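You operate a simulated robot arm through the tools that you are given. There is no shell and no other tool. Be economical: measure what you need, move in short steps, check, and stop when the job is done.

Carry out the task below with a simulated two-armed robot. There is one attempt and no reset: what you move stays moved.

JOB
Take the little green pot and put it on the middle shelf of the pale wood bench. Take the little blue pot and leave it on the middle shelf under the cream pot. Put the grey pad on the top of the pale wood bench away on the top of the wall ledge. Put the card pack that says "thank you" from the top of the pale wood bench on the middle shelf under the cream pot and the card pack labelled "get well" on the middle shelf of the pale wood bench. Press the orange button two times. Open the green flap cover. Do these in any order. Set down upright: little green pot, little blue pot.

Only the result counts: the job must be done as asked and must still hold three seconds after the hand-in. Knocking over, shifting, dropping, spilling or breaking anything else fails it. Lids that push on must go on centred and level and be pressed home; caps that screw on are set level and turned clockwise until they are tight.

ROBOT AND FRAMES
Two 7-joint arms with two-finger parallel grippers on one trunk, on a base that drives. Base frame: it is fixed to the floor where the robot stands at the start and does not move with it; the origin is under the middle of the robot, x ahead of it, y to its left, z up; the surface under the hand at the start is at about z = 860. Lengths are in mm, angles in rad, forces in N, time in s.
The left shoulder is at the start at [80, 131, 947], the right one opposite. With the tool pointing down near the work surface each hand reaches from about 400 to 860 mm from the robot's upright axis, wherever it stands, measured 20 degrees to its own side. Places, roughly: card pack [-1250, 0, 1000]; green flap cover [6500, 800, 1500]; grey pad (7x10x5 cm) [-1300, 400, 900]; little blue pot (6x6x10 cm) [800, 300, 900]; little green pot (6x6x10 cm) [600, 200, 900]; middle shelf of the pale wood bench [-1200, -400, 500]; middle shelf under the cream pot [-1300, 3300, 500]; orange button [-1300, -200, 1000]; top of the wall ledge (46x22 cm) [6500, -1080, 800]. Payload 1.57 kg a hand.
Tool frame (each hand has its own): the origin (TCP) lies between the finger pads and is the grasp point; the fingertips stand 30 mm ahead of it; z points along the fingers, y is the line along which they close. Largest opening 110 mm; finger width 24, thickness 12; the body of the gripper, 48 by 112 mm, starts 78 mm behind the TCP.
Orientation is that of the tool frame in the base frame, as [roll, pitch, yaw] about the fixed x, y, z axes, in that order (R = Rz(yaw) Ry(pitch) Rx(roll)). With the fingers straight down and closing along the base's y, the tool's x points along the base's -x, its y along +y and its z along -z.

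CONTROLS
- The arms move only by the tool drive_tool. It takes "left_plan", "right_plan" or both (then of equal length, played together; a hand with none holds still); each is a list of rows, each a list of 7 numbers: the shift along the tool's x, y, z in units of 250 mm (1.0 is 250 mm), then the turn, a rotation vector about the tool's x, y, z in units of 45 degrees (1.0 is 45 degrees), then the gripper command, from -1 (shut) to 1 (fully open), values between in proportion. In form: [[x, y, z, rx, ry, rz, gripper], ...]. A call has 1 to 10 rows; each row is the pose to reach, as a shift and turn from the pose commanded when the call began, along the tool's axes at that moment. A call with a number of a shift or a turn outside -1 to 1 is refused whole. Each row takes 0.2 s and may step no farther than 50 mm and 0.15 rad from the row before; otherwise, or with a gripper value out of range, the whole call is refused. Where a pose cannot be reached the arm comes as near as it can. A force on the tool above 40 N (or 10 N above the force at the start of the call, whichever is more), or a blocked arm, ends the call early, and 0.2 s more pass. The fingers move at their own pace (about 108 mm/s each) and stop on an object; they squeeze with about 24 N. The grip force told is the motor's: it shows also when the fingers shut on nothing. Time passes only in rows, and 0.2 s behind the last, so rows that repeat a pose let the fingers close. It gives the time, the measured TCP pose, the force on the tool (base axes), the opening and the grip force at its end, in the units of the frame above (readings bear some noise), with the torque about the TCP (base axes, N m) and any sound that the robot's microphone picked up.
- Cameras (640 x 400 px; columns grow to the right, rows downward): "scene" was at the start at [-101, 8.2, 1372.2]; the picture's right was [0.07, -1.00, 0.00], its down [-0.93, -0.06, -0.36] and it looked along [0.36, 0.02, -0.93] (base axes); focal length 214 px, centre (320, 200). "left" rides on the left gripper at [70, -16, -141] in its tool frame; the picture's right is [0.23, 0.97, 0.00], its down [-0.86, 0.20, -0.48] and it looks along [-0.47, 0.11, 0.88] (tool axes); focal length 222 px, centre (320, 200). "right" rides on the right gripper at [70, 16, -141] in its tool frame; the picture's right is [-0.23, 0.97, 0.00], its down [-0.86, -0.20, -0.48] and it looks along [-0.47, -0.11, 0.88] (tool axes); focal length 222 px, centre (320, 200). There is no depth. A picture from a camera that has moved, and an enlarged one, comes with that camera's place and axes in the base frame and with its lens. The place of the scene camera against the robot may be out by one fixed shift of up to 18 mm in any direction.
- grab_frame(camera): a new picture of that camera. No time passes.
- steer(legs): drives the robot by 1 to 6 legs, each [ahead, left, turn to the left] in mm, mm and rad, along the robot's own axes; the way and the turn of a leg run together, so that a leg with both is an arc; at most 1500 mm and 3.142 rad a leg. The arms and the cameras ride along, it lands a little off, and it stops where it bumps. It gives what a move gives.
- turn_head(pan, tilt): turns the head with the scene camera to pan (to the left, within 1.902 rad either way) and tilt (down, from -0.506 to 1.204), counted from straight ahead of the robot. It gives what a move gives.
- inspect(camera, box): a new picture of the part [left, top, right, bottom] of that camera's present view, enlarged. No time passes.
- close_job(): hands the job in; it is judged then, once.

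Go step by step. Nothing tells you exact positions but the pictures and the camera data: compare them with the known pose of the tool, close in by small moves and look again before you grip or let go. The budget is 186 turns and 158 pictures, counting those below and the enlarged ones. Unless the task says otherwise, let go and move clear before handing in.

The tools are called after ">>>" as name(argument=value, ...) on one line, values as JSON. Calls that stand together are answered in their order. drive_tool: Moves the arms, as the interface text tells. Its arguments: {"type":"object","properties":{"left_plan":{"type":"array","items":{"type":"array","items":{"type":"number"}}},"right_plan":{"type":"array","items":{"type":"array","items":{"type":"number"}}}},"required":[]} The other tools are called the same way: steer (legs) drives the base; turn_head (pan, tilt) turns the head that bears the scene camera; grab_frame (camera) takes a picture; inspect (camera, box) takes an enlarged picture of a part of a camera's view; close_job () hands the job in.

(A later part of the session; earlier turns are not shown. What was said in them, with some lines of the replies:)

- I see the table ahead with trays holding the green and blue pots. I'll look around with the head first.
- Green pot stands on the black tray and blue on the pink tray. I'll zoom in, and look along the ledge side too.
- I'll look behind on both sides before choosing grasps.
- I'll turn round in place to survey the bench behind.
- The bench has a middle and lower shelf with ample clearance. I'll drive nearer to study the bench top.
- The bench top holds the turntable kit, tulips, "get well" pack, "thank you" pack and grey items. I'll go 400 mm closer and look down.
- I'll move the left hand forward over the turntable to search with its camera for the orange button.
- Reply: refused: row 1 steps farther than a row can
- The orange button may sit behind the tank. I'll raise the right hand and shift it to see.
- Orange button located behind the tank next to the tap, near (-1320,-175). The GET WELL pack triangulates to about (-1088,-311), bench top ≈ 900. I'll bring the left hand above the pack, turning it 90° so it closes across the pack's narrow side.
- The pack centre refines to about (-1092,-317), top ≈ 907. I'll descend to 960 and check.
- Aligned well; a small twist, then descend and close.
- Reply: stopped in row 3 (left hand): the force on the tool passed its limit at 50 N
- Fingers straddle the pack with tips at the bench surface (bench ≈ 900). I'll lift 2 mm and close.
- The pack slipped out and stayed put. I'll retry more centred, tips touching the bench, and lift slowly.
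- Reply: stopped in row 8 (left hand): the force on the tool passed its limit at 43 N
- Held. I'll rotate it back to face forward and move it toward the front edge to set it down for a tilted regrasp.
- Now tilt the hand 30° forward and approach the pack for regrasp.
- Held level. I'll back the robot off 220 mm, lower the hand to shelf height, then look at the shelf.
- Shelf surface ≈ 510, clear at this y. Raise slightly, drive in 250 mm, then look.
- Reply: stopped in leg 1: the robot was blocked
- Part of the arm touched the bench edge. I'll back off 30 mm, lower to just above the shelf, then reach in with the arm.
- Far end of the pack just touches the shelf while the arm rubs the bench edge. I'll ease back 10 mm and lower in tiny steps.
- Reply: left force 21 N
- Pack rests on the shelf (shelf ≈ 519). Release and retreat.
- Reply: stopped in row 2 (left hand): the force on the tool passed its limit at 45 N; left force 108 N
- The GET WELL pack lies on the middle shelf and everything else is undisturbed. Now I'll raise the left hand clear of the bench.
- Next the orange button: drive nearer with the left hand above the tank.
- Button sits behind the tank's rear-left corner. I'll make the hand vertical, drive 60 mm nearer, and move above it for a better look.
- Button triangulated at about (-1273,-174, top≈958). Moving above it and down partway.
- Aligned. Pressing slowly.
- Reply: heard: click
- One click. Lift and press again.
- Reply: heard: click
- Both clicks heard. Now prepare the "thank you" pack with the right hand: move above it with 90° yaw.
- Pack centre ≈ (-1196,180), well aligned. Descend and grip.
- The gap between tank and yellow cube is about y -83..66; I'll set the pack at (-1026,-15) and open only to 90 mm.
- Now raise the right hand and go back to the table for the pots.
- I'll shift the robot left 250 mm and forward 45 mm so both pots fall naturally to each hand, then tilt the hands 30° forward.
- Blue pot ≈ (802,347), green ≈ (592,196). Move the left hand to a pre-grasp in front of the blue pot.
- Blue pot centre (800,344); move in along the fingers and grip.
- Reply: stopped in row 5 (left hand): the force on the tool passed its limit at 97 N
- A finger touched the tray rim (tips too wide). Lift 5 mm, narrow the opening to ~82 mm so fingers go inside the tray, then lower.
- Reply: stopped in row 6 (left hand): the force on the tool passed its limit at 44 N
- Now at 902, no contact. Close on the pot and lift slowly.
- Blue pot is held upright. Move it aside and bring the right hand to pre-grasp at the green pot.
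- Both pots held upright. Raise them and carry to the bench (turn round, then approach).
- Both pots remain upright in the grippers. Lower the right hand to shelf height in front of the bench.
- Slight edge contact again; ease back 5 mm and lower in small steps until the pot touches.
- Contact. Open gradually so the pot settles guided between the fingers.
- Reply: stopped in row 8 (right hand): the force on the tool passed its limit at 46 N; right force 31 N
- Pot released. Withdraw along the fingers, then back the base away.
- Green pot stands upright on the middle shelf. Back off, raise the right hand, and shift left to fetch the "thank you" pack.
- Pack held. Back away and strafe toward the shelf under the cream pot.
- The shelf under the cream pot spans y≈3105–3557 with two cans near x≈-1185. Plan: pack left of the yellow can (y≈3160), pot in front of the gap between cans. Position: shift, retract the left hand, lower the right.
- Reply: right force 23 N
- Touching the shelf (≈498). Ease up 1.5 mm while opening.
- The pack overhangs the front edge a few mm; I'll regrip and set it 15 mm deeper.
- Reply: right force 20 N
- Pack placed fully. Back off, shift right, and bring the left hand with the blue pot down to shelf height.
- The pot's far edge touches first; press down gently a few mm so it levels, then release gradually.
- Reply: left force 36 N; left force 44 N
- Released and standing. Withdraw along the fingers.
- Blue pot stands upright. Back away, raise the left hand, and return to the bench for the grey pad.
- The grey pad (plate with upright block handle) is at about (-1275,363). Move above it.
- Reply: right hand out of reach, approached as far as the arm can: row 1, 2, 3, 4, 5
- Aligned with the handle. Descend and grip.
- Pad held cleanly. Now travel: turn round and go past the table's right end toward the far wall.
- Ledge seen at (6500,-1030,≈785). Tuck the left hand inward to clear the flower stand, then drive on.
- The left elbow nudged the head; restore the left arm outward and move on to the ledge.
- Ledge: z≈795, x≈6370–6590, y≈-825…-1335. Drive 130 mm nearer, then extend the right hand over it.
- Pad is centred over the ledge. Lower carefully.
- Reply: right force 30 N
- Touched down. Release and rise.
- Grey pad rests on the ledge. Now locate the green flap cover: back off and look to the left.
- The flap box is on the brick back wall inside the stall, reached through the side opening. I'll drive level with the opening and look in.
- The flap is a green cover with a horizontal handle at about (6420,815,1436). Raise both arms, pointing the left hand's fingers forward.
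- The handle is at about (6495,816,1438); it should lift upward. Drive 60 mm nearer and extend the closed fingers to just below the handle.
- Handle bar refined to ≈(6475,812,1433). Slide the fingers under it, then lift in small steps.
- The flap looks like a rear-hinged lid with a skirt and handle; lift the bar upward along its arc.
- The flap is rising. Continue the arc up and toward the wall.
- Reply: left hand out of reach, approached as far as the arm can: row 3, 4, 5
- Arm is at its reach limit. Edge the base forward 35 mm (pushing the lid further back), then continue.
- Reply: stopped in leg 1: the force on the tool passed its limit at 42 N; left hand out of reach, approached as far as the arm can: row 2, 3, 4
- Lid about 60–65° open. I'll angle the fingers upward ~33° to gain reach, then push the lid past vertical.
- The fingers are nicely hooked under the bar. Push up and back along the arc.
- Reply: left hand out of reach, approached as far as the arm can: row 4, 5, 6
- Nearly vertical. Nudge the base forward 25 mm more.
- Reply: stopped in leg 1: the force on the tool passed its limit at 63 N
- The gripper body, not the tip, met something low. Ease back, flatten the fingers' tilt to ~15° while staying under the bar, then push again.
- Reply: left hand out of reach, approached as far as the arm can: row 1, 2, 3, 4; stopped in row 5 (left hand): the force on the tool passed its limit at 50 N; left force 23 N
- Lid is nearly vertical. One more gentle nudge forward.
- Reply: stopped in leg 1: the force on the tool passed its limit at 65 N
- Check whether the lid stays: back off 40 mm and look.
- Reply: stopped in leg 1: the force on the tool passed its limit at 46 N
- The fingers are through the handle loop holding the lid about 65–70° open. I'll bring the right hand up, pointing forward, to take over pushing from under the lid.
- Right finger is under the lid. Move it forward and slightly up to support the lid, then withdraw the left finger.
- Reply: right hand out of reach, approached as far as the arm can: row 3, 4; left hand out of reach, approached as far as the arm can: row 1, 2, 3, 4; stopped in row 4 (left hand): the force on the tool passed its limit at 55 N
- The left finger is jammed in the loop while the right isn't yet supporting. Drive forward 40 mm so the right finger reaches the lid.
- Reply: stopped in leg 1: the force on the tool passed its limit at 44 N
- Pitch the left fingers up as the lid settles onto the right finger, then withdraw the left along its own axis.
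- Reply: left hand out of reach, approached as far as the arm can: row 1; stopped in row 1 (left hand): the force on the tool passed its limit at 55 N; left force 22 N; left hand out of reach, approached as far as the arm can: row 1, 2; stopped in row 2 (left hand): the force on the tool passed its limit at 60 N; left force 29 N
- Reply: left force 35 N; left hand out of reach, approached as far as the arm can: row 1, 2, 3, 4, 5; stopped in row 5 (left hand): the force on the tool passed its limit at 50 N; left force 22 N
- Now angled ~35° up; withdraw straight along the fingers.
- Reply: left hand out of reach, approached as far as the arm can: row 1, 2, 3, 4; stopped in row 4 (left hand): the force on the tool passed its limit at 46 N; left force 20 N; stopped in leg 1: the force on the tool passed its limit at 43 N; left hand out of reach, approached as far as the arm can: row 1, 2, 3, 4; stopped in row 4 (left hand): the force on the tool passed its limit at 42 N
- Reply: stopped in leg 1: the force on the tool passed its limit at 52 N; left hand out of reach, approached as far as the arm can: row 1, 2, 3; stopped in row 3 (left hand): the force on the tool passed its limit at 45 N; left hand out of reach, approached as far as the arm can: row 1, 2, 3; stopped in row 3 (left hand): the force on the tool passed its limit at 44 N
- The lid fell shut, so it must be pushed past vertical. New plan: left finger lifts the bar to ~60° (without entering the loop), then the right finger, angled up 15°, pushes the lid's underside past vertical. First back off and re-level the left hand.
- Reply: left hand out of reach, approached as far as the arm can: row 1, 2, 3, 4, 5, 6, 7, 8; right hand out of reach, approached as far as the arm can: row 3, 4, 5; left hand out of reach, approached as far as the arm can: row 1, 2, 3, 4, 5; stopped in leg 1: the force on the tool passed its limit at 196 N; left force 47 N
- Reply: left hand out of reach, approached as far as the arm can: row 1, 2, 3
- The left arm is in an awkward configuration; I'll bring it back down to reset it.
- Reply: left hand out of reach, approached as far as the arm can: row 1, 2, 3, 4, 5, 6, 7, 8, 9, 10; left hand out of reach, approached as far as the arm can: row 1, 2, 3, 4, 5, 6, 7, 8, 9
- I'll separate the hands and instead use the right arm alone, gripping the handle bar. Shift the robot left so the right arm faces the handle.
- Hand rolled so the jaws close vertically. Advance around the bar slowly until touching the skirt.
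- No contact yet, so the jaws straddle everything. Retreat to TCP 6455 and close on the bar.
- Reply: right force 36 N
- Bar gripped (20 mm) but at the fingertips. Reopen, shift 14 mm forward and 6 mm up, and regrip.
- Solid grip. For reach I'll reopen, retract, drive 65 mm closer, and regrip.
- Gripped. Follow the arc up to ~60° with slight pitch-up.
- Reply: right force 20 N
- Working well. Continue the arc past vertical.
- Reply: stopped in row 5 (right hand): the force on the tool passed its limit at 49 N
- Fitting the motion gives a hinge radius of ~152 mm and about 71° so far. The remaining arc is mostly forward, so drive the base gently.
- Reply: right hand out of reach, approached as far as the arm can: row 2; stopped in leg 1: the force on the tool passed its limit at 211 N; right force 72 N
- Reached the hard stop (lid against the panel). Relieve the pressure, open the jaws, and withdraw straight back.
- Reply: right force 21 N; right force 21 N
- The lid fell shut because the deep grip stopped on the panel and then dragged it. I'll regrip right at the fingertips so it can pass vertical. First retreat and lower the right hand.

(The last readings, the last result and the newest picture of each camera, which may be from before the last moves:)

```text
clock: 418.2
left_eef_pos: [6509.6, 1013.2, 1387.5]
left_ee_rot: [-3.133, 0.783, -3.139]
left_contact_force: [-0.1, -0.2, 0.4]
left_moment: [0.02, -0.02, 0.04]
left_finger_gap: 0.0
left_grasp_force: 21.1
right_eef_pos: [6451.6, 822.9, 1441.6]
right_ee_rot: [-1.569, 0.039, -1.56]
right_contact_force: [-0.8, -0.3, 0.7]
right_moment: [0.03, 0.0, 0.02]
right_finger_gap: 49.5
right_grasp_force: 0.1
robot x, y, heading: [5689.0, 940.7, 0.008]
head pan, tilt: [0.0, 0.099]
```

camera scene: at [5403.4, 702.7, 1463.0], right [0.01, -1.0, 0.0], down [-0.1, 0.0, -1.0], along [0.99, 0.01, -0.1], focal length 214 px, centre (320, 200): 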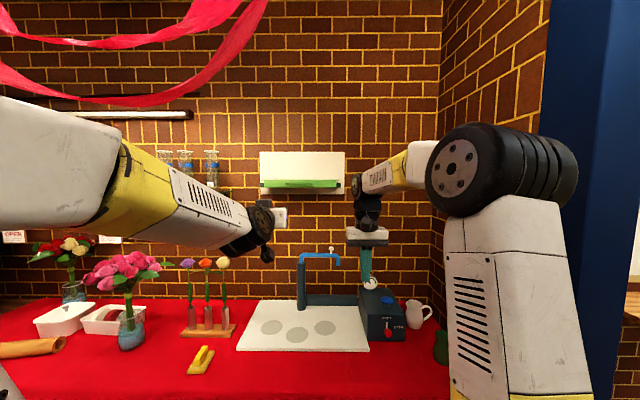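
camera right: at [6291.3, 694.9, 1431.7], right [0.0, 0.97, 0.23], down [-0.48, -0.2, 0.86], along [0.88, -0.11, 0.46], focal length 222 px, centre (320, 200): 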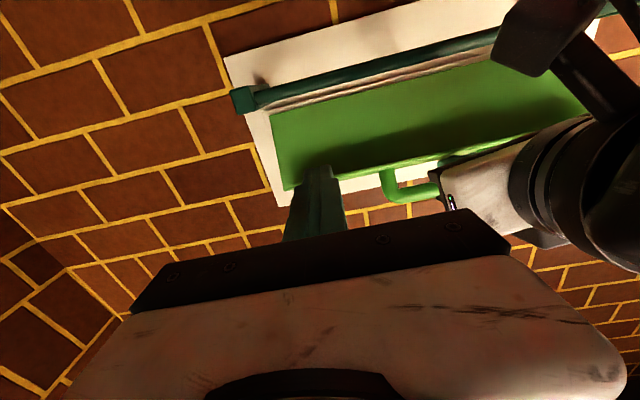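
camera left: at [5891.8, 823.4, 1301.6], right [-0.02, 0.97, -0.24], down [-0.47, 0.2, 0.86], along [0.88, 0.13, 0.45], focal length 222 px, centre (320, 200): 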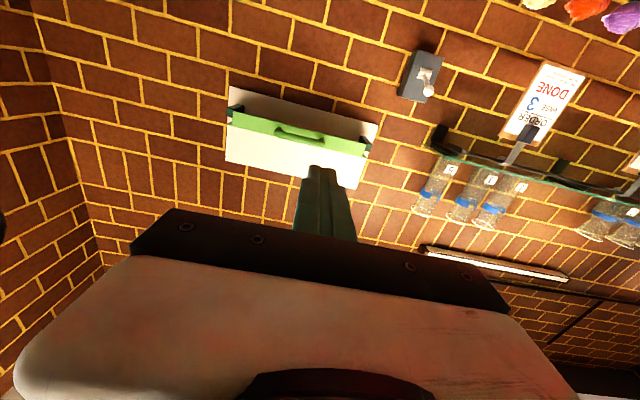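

>>> drive_tool(right_plan=[[0, -0.004, 0.028, 0, 0, 0, -0.1], [0, -0.004, 0.028, 0, 0, 0, -1], [0, -0.004, 0.028, 0, 0, 0, -1], [0, -0.004, 0.028, 0, 0, 0, -1]])

```text
clock: 419.2
left_eef_pos: [6510.6, 1013.8, 1388.0]
left_ee_rot: [-3.135, 0.783, -3.14]
left_contact_force: [-0.1, 0.2, 0.1]
left_moment: [-0.01, 0.0, -0.02]
left_finger_gap: 0.0
left_grasp_force: 21.8
right_eef_pos: [6458.1, 822.0, 1441.2]
right_ee_rot: [-1.57, 0.038, -1.56]
right_contact_force: [-0.9, 0.1, 0.9]
right_moment: [-0.91, -0.06, -0.02]
right_finger_gap: 20.2
right_grasp_force: 33.8
robot x, y, heading: [5685.7, 939.7, 0.006]
head pan, tilt: [0.0, 0.099]
```

>>> drive_tool(right_plan=[[0, -0.06, -0.002, 0.02, 0, 0, -1], [0, -0.125, 0.003, 0.04, 0, 0, -1], [0, -0.186, 0.016, 0.06, 0, 0, -1], [0, -0.246, 0.034, 0.08, 0, 0, -1], [0, -0.303, 0.06, 0.105, 0, 0, -1], [0, -0.356, 0.09, 0.13, 0, 0, -1], [0, -0.452, 0.168, 0.18, 0, 0, -1], [0, -0.53, 0.265, 0.23, 0, 0, -1], [0, -0.578, 0.357, 0.27, 0, 0, -1]])

```text
clock: 421.2
left_eef_pos: [6511.5, 1014.4, 1388.3]
left_ee_rot: [-3.131, 0.785, -3.138]
left_contact_force: [-0.1, -0.9, 0.0]
left_moment: [0.0, 0.0, 0.01]
left_finger_gap: 0.0
left_grasp_force: 21.3
right_eef_pos: [6548.3, 820.4, 1588.2]
right_ee_rot: [-1.355, 0.036, -1.559]
right_contact_force: [-2.8, 12.4, 5.4]
right_moment: [-0.77, -0.13, -0.42]
right_finger_gap: 20.2
right_grasp_force: 34.0
robot x, y, heading: [5685.5, 936.7, 0.002]
head pan, tilt: [0.0, 0.099]
```

>>> drive_tool(right_plan=[[0, -0.011, 0.05, 0, 0, 0, -1], [0, -0.013, 0.093, 0, 0, 0, -1], [0, -0.013, 0.13, 0, 0, 0, -1]])

>>> steer(legs=[[22, 0, 0]])

>>> steer(legs=[[22, 0, 0]])

```text
clock: 422.0
left_eef_pos: [6509.8, 1015.2, 1387.8]
left_ee_rot: [-3.132, 0.784, -3.139]
left_contact_force: [-0.8, -1.2, 0.5]
left_moment: [-0.04, 0.0, -0.01]
left_finger_gap: 0.0
left_grasp_force: 21.8
right_eef_pos: [6576.6, 819.1, 1599.5]
right_ee_rot: [-1.355, 0.036, -1.557]
right_contact_force: [-3.0, 16.6, 11.2]
right_moment: [-0.84, -0.19, -0.03]
right_finger_gap: 20.0
right_grasp_force: 33.8
robot x, y, heading: [5686.3, 941.0, -0.001]
head pan, tilt: [0.0, 0.099]
```

```text
clock: 422.8
left_eef_pos: [6529.8, 1013.4, 1388.7]
left_ee_rot: [-3.131, 0.784, -3.138]
left_contact_force: [0.7, -0.2, -1.3]
left_moment: [-0.03, -0.02, 0.03]
left_finger_gap: 0.0
left_grasp_force: 21.4
right_eef_pos: [6594.7, 818.8, 1603.2]
right_ee_rot: [-1.346, 0.038, -1.557]
right_contact_force: [-4.1, 16.1, 33.1]
right_moment: [-0.81, -0.36, -0.42]
right_finger_gap: 20.1
right_grasp_force: 33.7
robot x, y, heading: [5705.6, 939.3, 0.007]
head pan, tilt: [0.0, 0.099]
```

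```text
clock: 423.8
left_eef_pos: [6550.4, 1012.2, 1387.7]
left_ee_rot: [-3.133, 0.783, -3.138]
left_contact_force: [0.2, 0.2, 0.6]
left_moment: [0.0, 0.01, 0.03]
left_finger_gap: 0.0
left_grasp_force: 21.9
right_eef_pos: [6610.5, 818.6, 1607.9]
right_ee_rot: [-1.343, 0.035, -1.556]
right_contact_force: [-28.8, -0.1, -11.6]
right_moment: [-0.72, 0.64, -0.39]
right_finger_gap: 20.0
right_grasp_force: 33.6
robot x, y, heading: [5728.5, 941.7, 0.005]
head pan, tilt: [0.0, 0.099]
stopped in leg 1: the force on the tool passed its limit at 165 N (the readings are from after the stop); the commanded pose is now the measured one
```

The fingertips met the panel, with the bar now ~12 mm further (past vertical). Open slightly and withdraw just clear of the bar.

>>> drive_tool(right_plan=[[0, 0, -0.02, 0, 0, 0, -0.9], [0, 0, -0.02, 0, 0, 0, -0.58], [0, 0, -0.02, 0, 0, 0, -0.56], [0, 0, -0.02, 0, 0, 0, -0.56]])

>>> steer(legs=[[-25, 0, 0]])

```text
clock: 424.8
left_eef_pos: [6552.3, 1012.0, 1386.3]
left_ee_rot: [-3.132, 0.781, -3.139]
left_contact_force: [-0.1, 0.5, -1.2]
left_moment: [0.01, 0.0, 0.0]
left_finger_gap: 0.0
left_grasp_force: 21.4
right_eef_pos: [6608.4, 817.8, 1605.8]
right_ee_rot: [-1.344, 0.035, -1.556]
right_contact_force: [-1.6, -0.7, 6.7]
right_moment: [-0.09, 0.14, 0.0]
right_finger_gap: 24.9
right_grasp_force: 0.4
robot x, y, heading: [5730.5, 939.3, 0.004]
head pan, tilt: [0.0, 0.099]
```

```text
clock: 425.6
left_eef_pos: [6525.9, 1012.0, 1386.8]
left_ee_rot: [-3.133, 0.782, -3.138]
left_contact_force: [-0.1, 0.0, -1.3]
left_moment: [0.02, 0.0, 0.02]
left_finger_gap: 0.1
left_grasp_force: 21.5
right_eef_pos: [6585.4, 818.5, 1603.5]
right_ee_rot: [-1.346, 0.035, -1.557]
right_contact_force: [0.0, 0.3, -1.2]
right_moment: [0.01, -0.01, 0.03]
right_finger_gap: 24.4
right_grasp_force: 0.0
robot x, y, heading: [5705.5, 942.1, -0.004]
head pan, tilt: [0.0, 0.099]
```

Free of the bar with no drag. Close the jaws and nudge forward: contact before the panel tells whether the lid stayed up and pushes it further back.

>>> drive_tool(right_plan=[[0, 0, 0, 0, 0, 0, -1], [0, 0, 0, 0, 0, 0, -1], [0, 0.012, 0.02, 0, 0, 0, -1], [0, 0.012, 0.04, 0, 0, 0, -1], [0, 0.012, 0.06, 0, 0, 0, -1]])

```text
clock: 426.8
left_eef_pos: [6525.1, 1012.7, 1387.9]
left_ee_rot: [-3.133, 0.784, -3.139]
left_contact_force: [0.3, -0.3, -0.2]
left_moment: [-0.03, -0.01, 0.0]
left_finger_gap: 0.1
left_grasp_force: 21.5
right_eef_pos: [6598.5, 817.9, 1605.0]
right_ee_rot: [-1.346, 0.035, -1.557]
right_contact_force: [-23.7, -0.2, -16.6]
right_moment: [-0.77, 0.18, -0.16]
right_finger_gap: 20.1
right_grasp_force: 33.8
robot x, y, heading: [5705.8, 944.9, 0.0]
head pan, tilt: [0.0, 0.099]
```

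The bar is back in the jaws and the lid is firmly against its own stop. Release cleanly: open a little and back straight out.

>>> drive_tool(right_plan=[[0, 0, 0, 0, 0, 0, -0.8], [0, 0, 0, 0, 0, 0, -0.55], [0, 0, 0, 0, 0, 0, -0.55], [0, 0, 0, 0, 0, 0, -0.55]])

>>> steer(legs=[[-55, 0, 0]])

>>> drive_tool(right_plan=[[0, 0, 0, 0, 0, 0, -1], [0, 0, 0, 0, 0, 0, -1], [0, 0, 0.06, 0, 0, 0, -1], [0, 0, 0.12, 0, 0, 0, -1], [0, 0, 0.16, 0, 0, 0, -1], [0, 0, 0.2, 0, 0, 0, -1]])

```text
clock: 427.8
left_eef_pos: [6528.0, 1012.0, 1387.7]
left_ee_rot: [-3.134, 0.783, -3.141]
left_contact_force: [0.3, 0.3, -0.5]
left_moment: [-0.02, -0.01, 0.01]
left_finger_gap: 0.0
left_grasp_force: 21.4
right_eef_pos: [6597.0, 817.4, 1604.2]
right_ee_rot: [-1.347, 0.034, -1.555]
right_contact_force: [0.0, -0.1, -0.3]
right_moment: [-0.01, -0.02, 0.02]
right_finger_gap: 24.9
right_grasp_force: 0.0
robot x, y, heading: [5705.0, 940.5, 0.0]
head pan, tilt: [0.0, 0.099]
```

```text
clock: 428.7
left_eef_pos: [6472.4, 1012.4, 1385.8]
left_ee_rot: [-3.134, 0.781, -3.14]
left_contact_force: [0.5, -0.1, 0.0]
left_moment: [-0.02, 0.02, -0.01]
left_finger_gap: 0.0
left_grasp_force: 21.5
right_eef_pos: [6545.2, 817.0, 1599.3]
right_ee_rot: [-1.352, 0.035, -1.559]
right_contact_force: [6.6, -0.9, -16.8]
right_moment: [-0.22, 0.31, -0.17]
right_finger_gap: 40.1
right_grasp_force: 9.1
robot x, y, heading: [5646.1, 941.8, 0.005]
head pan, tilt: [0.0, 0.099]
```

```text
clock: 430.1
left_eef_pos: [6473.5, 1011.0, 1385.6]
left_ee_rot: [-3.131, 0.781, -3.14]
left_contact_force: [-0.5, 0.2, -0.1]
left_moment: [0.0, 0.0, 0.01]
left_finger_gap: 0.0
left_grasp_force: 21.8
right_eef_pos: [6558.1, 816.3, 1594.4]
right_ee_rot: [-1.366, 0.034, -1.556]
right_contact_force: [10.4, -3.6, -31.1]
right_moment: [-0.81, 0.72, -0.08]
right_finger_gap: 20.1
right_grasp_force: 33.3
right hand out of reach, approached as far as the arm can: row 3, 4, 5, 6
robot x, y, heading: [5647.6, 942.9, 0.002]
head pan, tilt: [0.0, 0.099]
```

The jaws still hold the bar (it follows them when withdrawing, so the lid doesn't stay by itself). Push it back to fully open and keep it held there.

>>> steer(legs=[[42, 0, 0]])

```text
clock: 431.0
left_eef_pos: [6514.2, 1012.8, 1386.0]
left_ee_rot: [-3.134, 0.782, 3.141]
left_contact_force: [-0.5, -0.5, 0.3]
left_moment: [0.05, -0.02, 0.0]
left_finger_gap: 0.1
left_grasp_force: 21.0
right_eef_pos: [6594.4, 818.1, 1603.4]
right_ee_rot: [-1.351, 0.035, -1.556]
right_contact_force: [-11.9, 1.0, -21.4]
right_moment: [-0.77, 0.32, -0.23]
right_finger_gap: 19.8
right_grasp_force: 34.1
robot x, y, heading: [5690.8, 941.3, 0.005]
head pan, tilt: [0.0, 0.099]
```

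One cleaner release try: open slightly and withdraw along the fingers' own axis (not horizontally), which avoids prying.

>>> drive_tool(right_plan=[[0, 0, 0, 0, 0, 0, -0.8], [0, 0, 0, 0, 0, 0, -0.54], [0, 0, 0, 0, 0, 0, -0.54], [0, 0, -0.1, 0, 0, 0, -0.54], [0, 0, -0.2, 0, 0, 0, -0.54], [0, 0, -0.3, 0, 0, 0, -0.54], [0, 0, -0.4, 0, 0, 0, -0.54]])

```text
clock: 432.6
left_eef_pos: [6512.5, 1015.1, 1387.9]
left_ee_rot: [-3.133, 0.782, -3.139]
left_contact_force: [0.9, 0.2, 0.4]
left_moment: [-0.03, 0.02, -0.02]
left_finger_gap: 0.2
left_grasp_force: 21.1
right_eef_pos: [6494.6, 818.3, 1580.8]
right_ee_rot: [-1.35, 0.034, -1.555]
right_contact_force: [0.2, -0.2, -0.1]
right_moment: [-0.04, -0.04, 0.02]
right_finger_gap: 25.2
right_grasp_force: 0.1
right hand out of reach, approached as far as the arm can: row 5
robot x, y, heading: [5690.4, 941.9, 0.005]
head pan, tilt: [0.0, 0.099]
```

Clean withdrawal with no drag. Now probe gently with closed fingers at the bar's open position.

>>> drive_tool(right_plan=[[0, 0, 0, 0, 0, 0, -1], [0, 0, 0.1, 0, 0, 0, -1], [0, 0, 0.2, 0, 0, 0, -1], [0, 0, 0.3, 0, 0, 0, -1], [0, 0, 0.36, 0, 0, 0, -1], [0, 0, 0.4, 0, 0, 0, -1], [0, 0, 0.43, 0, 0, 0, -1]])

```text
clock: 433.8
left_eef_pos: [6507.4, 1011.0, 1390.2]
left_ee_rot: [-3.133, 0.786, -3.141]
left_contact_force: [-0.7, 0.5, 0.1]
left_moment: [0.01, -0.12, 0.03]
left_finger_gap: 0.1
left_grasp_force: 21.6
right_eef_pos: [6568.9, 812.4, 1600.8]
right_ee_rot: [-1.355, 0.033, -1.571]
right_contact_force: [-30.3, -2.4, -12.4]
right_moment: [0.04, 0.31, -0.06]
right_finger_gap: 0.3
right_grasp_force: 21.4
robot x, y, heading: [5684.5, 943.4, -0.002]
head pan, tilt: [0.0, 0.099]
stopped in row 5 (right hand): the force on the tool passed its limit at 173 N (the readings are from after the stop); the commanded pose is now the measured one
```

Firm contact exactly at the bar's open position: the lid is standing open on its own against its stop. Withdraw and back away.

>>> drive_tool(right_plan=[[0, 0, -0.08, 0, 0, 0, -1], [0, 0, -0.2, 0, 0, 0, -1], [0, 0, -0.34, 0, 0, 0, -1], [0, 0, -0.5, 0, 0, 0, -1]])

>>> steer(legs=[[-300, 0, 0]])

```text
clock: 434.8
left_eef_pos: [6513.0, 1010.7, 1388.5]
left_ee_rot: [-3.132, 0.781, -3.141]
left_contact_force: [0.3, -0.8, -0.3]
left_moment: [0.01, 0.02, 0.02]
left_finger_gap: 0.0
left_grasp_force: 21.5
right_eef_pos: [6452.8, 812.7, 1568.0]
right_ee_rot: [-1.362, 0.031, -1.572]
right_contact_force: [0.6, 0.3, -0.3]
right_moment: [-0.01, 0.01, 0.0]
right_finger_gap: 0.0
right_grasp_force: 21.3
robot x, y, heading: [5688.5, 944.2, 0.001]
head pan, tilt: [0.0, 0.099]
```

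```text
clock: 436.9
left_eef_pos: [6203.9, 1005.8, 1387.0]
left_ee_rot: [-3.134, 0.783, 3.134]
left_contact_force: [0.4, 0.0, -0.1]
left_moment: [0.01, 0.0, -0.05]
left_finger_gap: 0.1
left_grasp_force: 21.1
right_eef_pos: [6143.4, 808.5, 1569.8]
right_ee_rot: [-1.362, 0.033, -1.579]
right_contact_force: [0.1, 0.1, 0.4]
right_moment: [0.0, 0.0, 0.01]
right_finger_gap: 0.0
right_grasp_force: 21.3
robot x, y, heading: [5382.8, 942.8, -0.008]
head pan, tilt: [0.0, 0.099]
```

Every item has been handled, both hands are empty and clear of everything, and no pictures are left, so I am handing in.

>>> close_job()

```text
The job is handed in.
```

I handed the job in with all seven tasks done as far as I could check. The one I couldn't see at the end is the green flap cover.

- **Green flap cover:** it fell shut after earlier tries. On the last one I let go cleanly. A probe then hit firm resistance where the raised handle should be, so I believe it is standing open against its stop. I had no pictures left, so I inferred this from the force reading alone. While working the flap, my hands also hit the flap, its handle or the panel hard several times, with readings from about 165 to 211 N. I saw no damage, but I couldn't look at it afterwards.
- **Little green pot:** upright on the middle shelf of the pale wood bench, seen after release.
- **Little blue pot:** upright on the middle shelf under the cream pot, seen after release.
- **Card packs:** "get well" is on the bench's middle shelf, and "thank you" is on the middle shelf under the cream pot.
- **Grey pad:** on the top of the wall ledge.
- **Orange button:** pressed twice, with a click heard each time.
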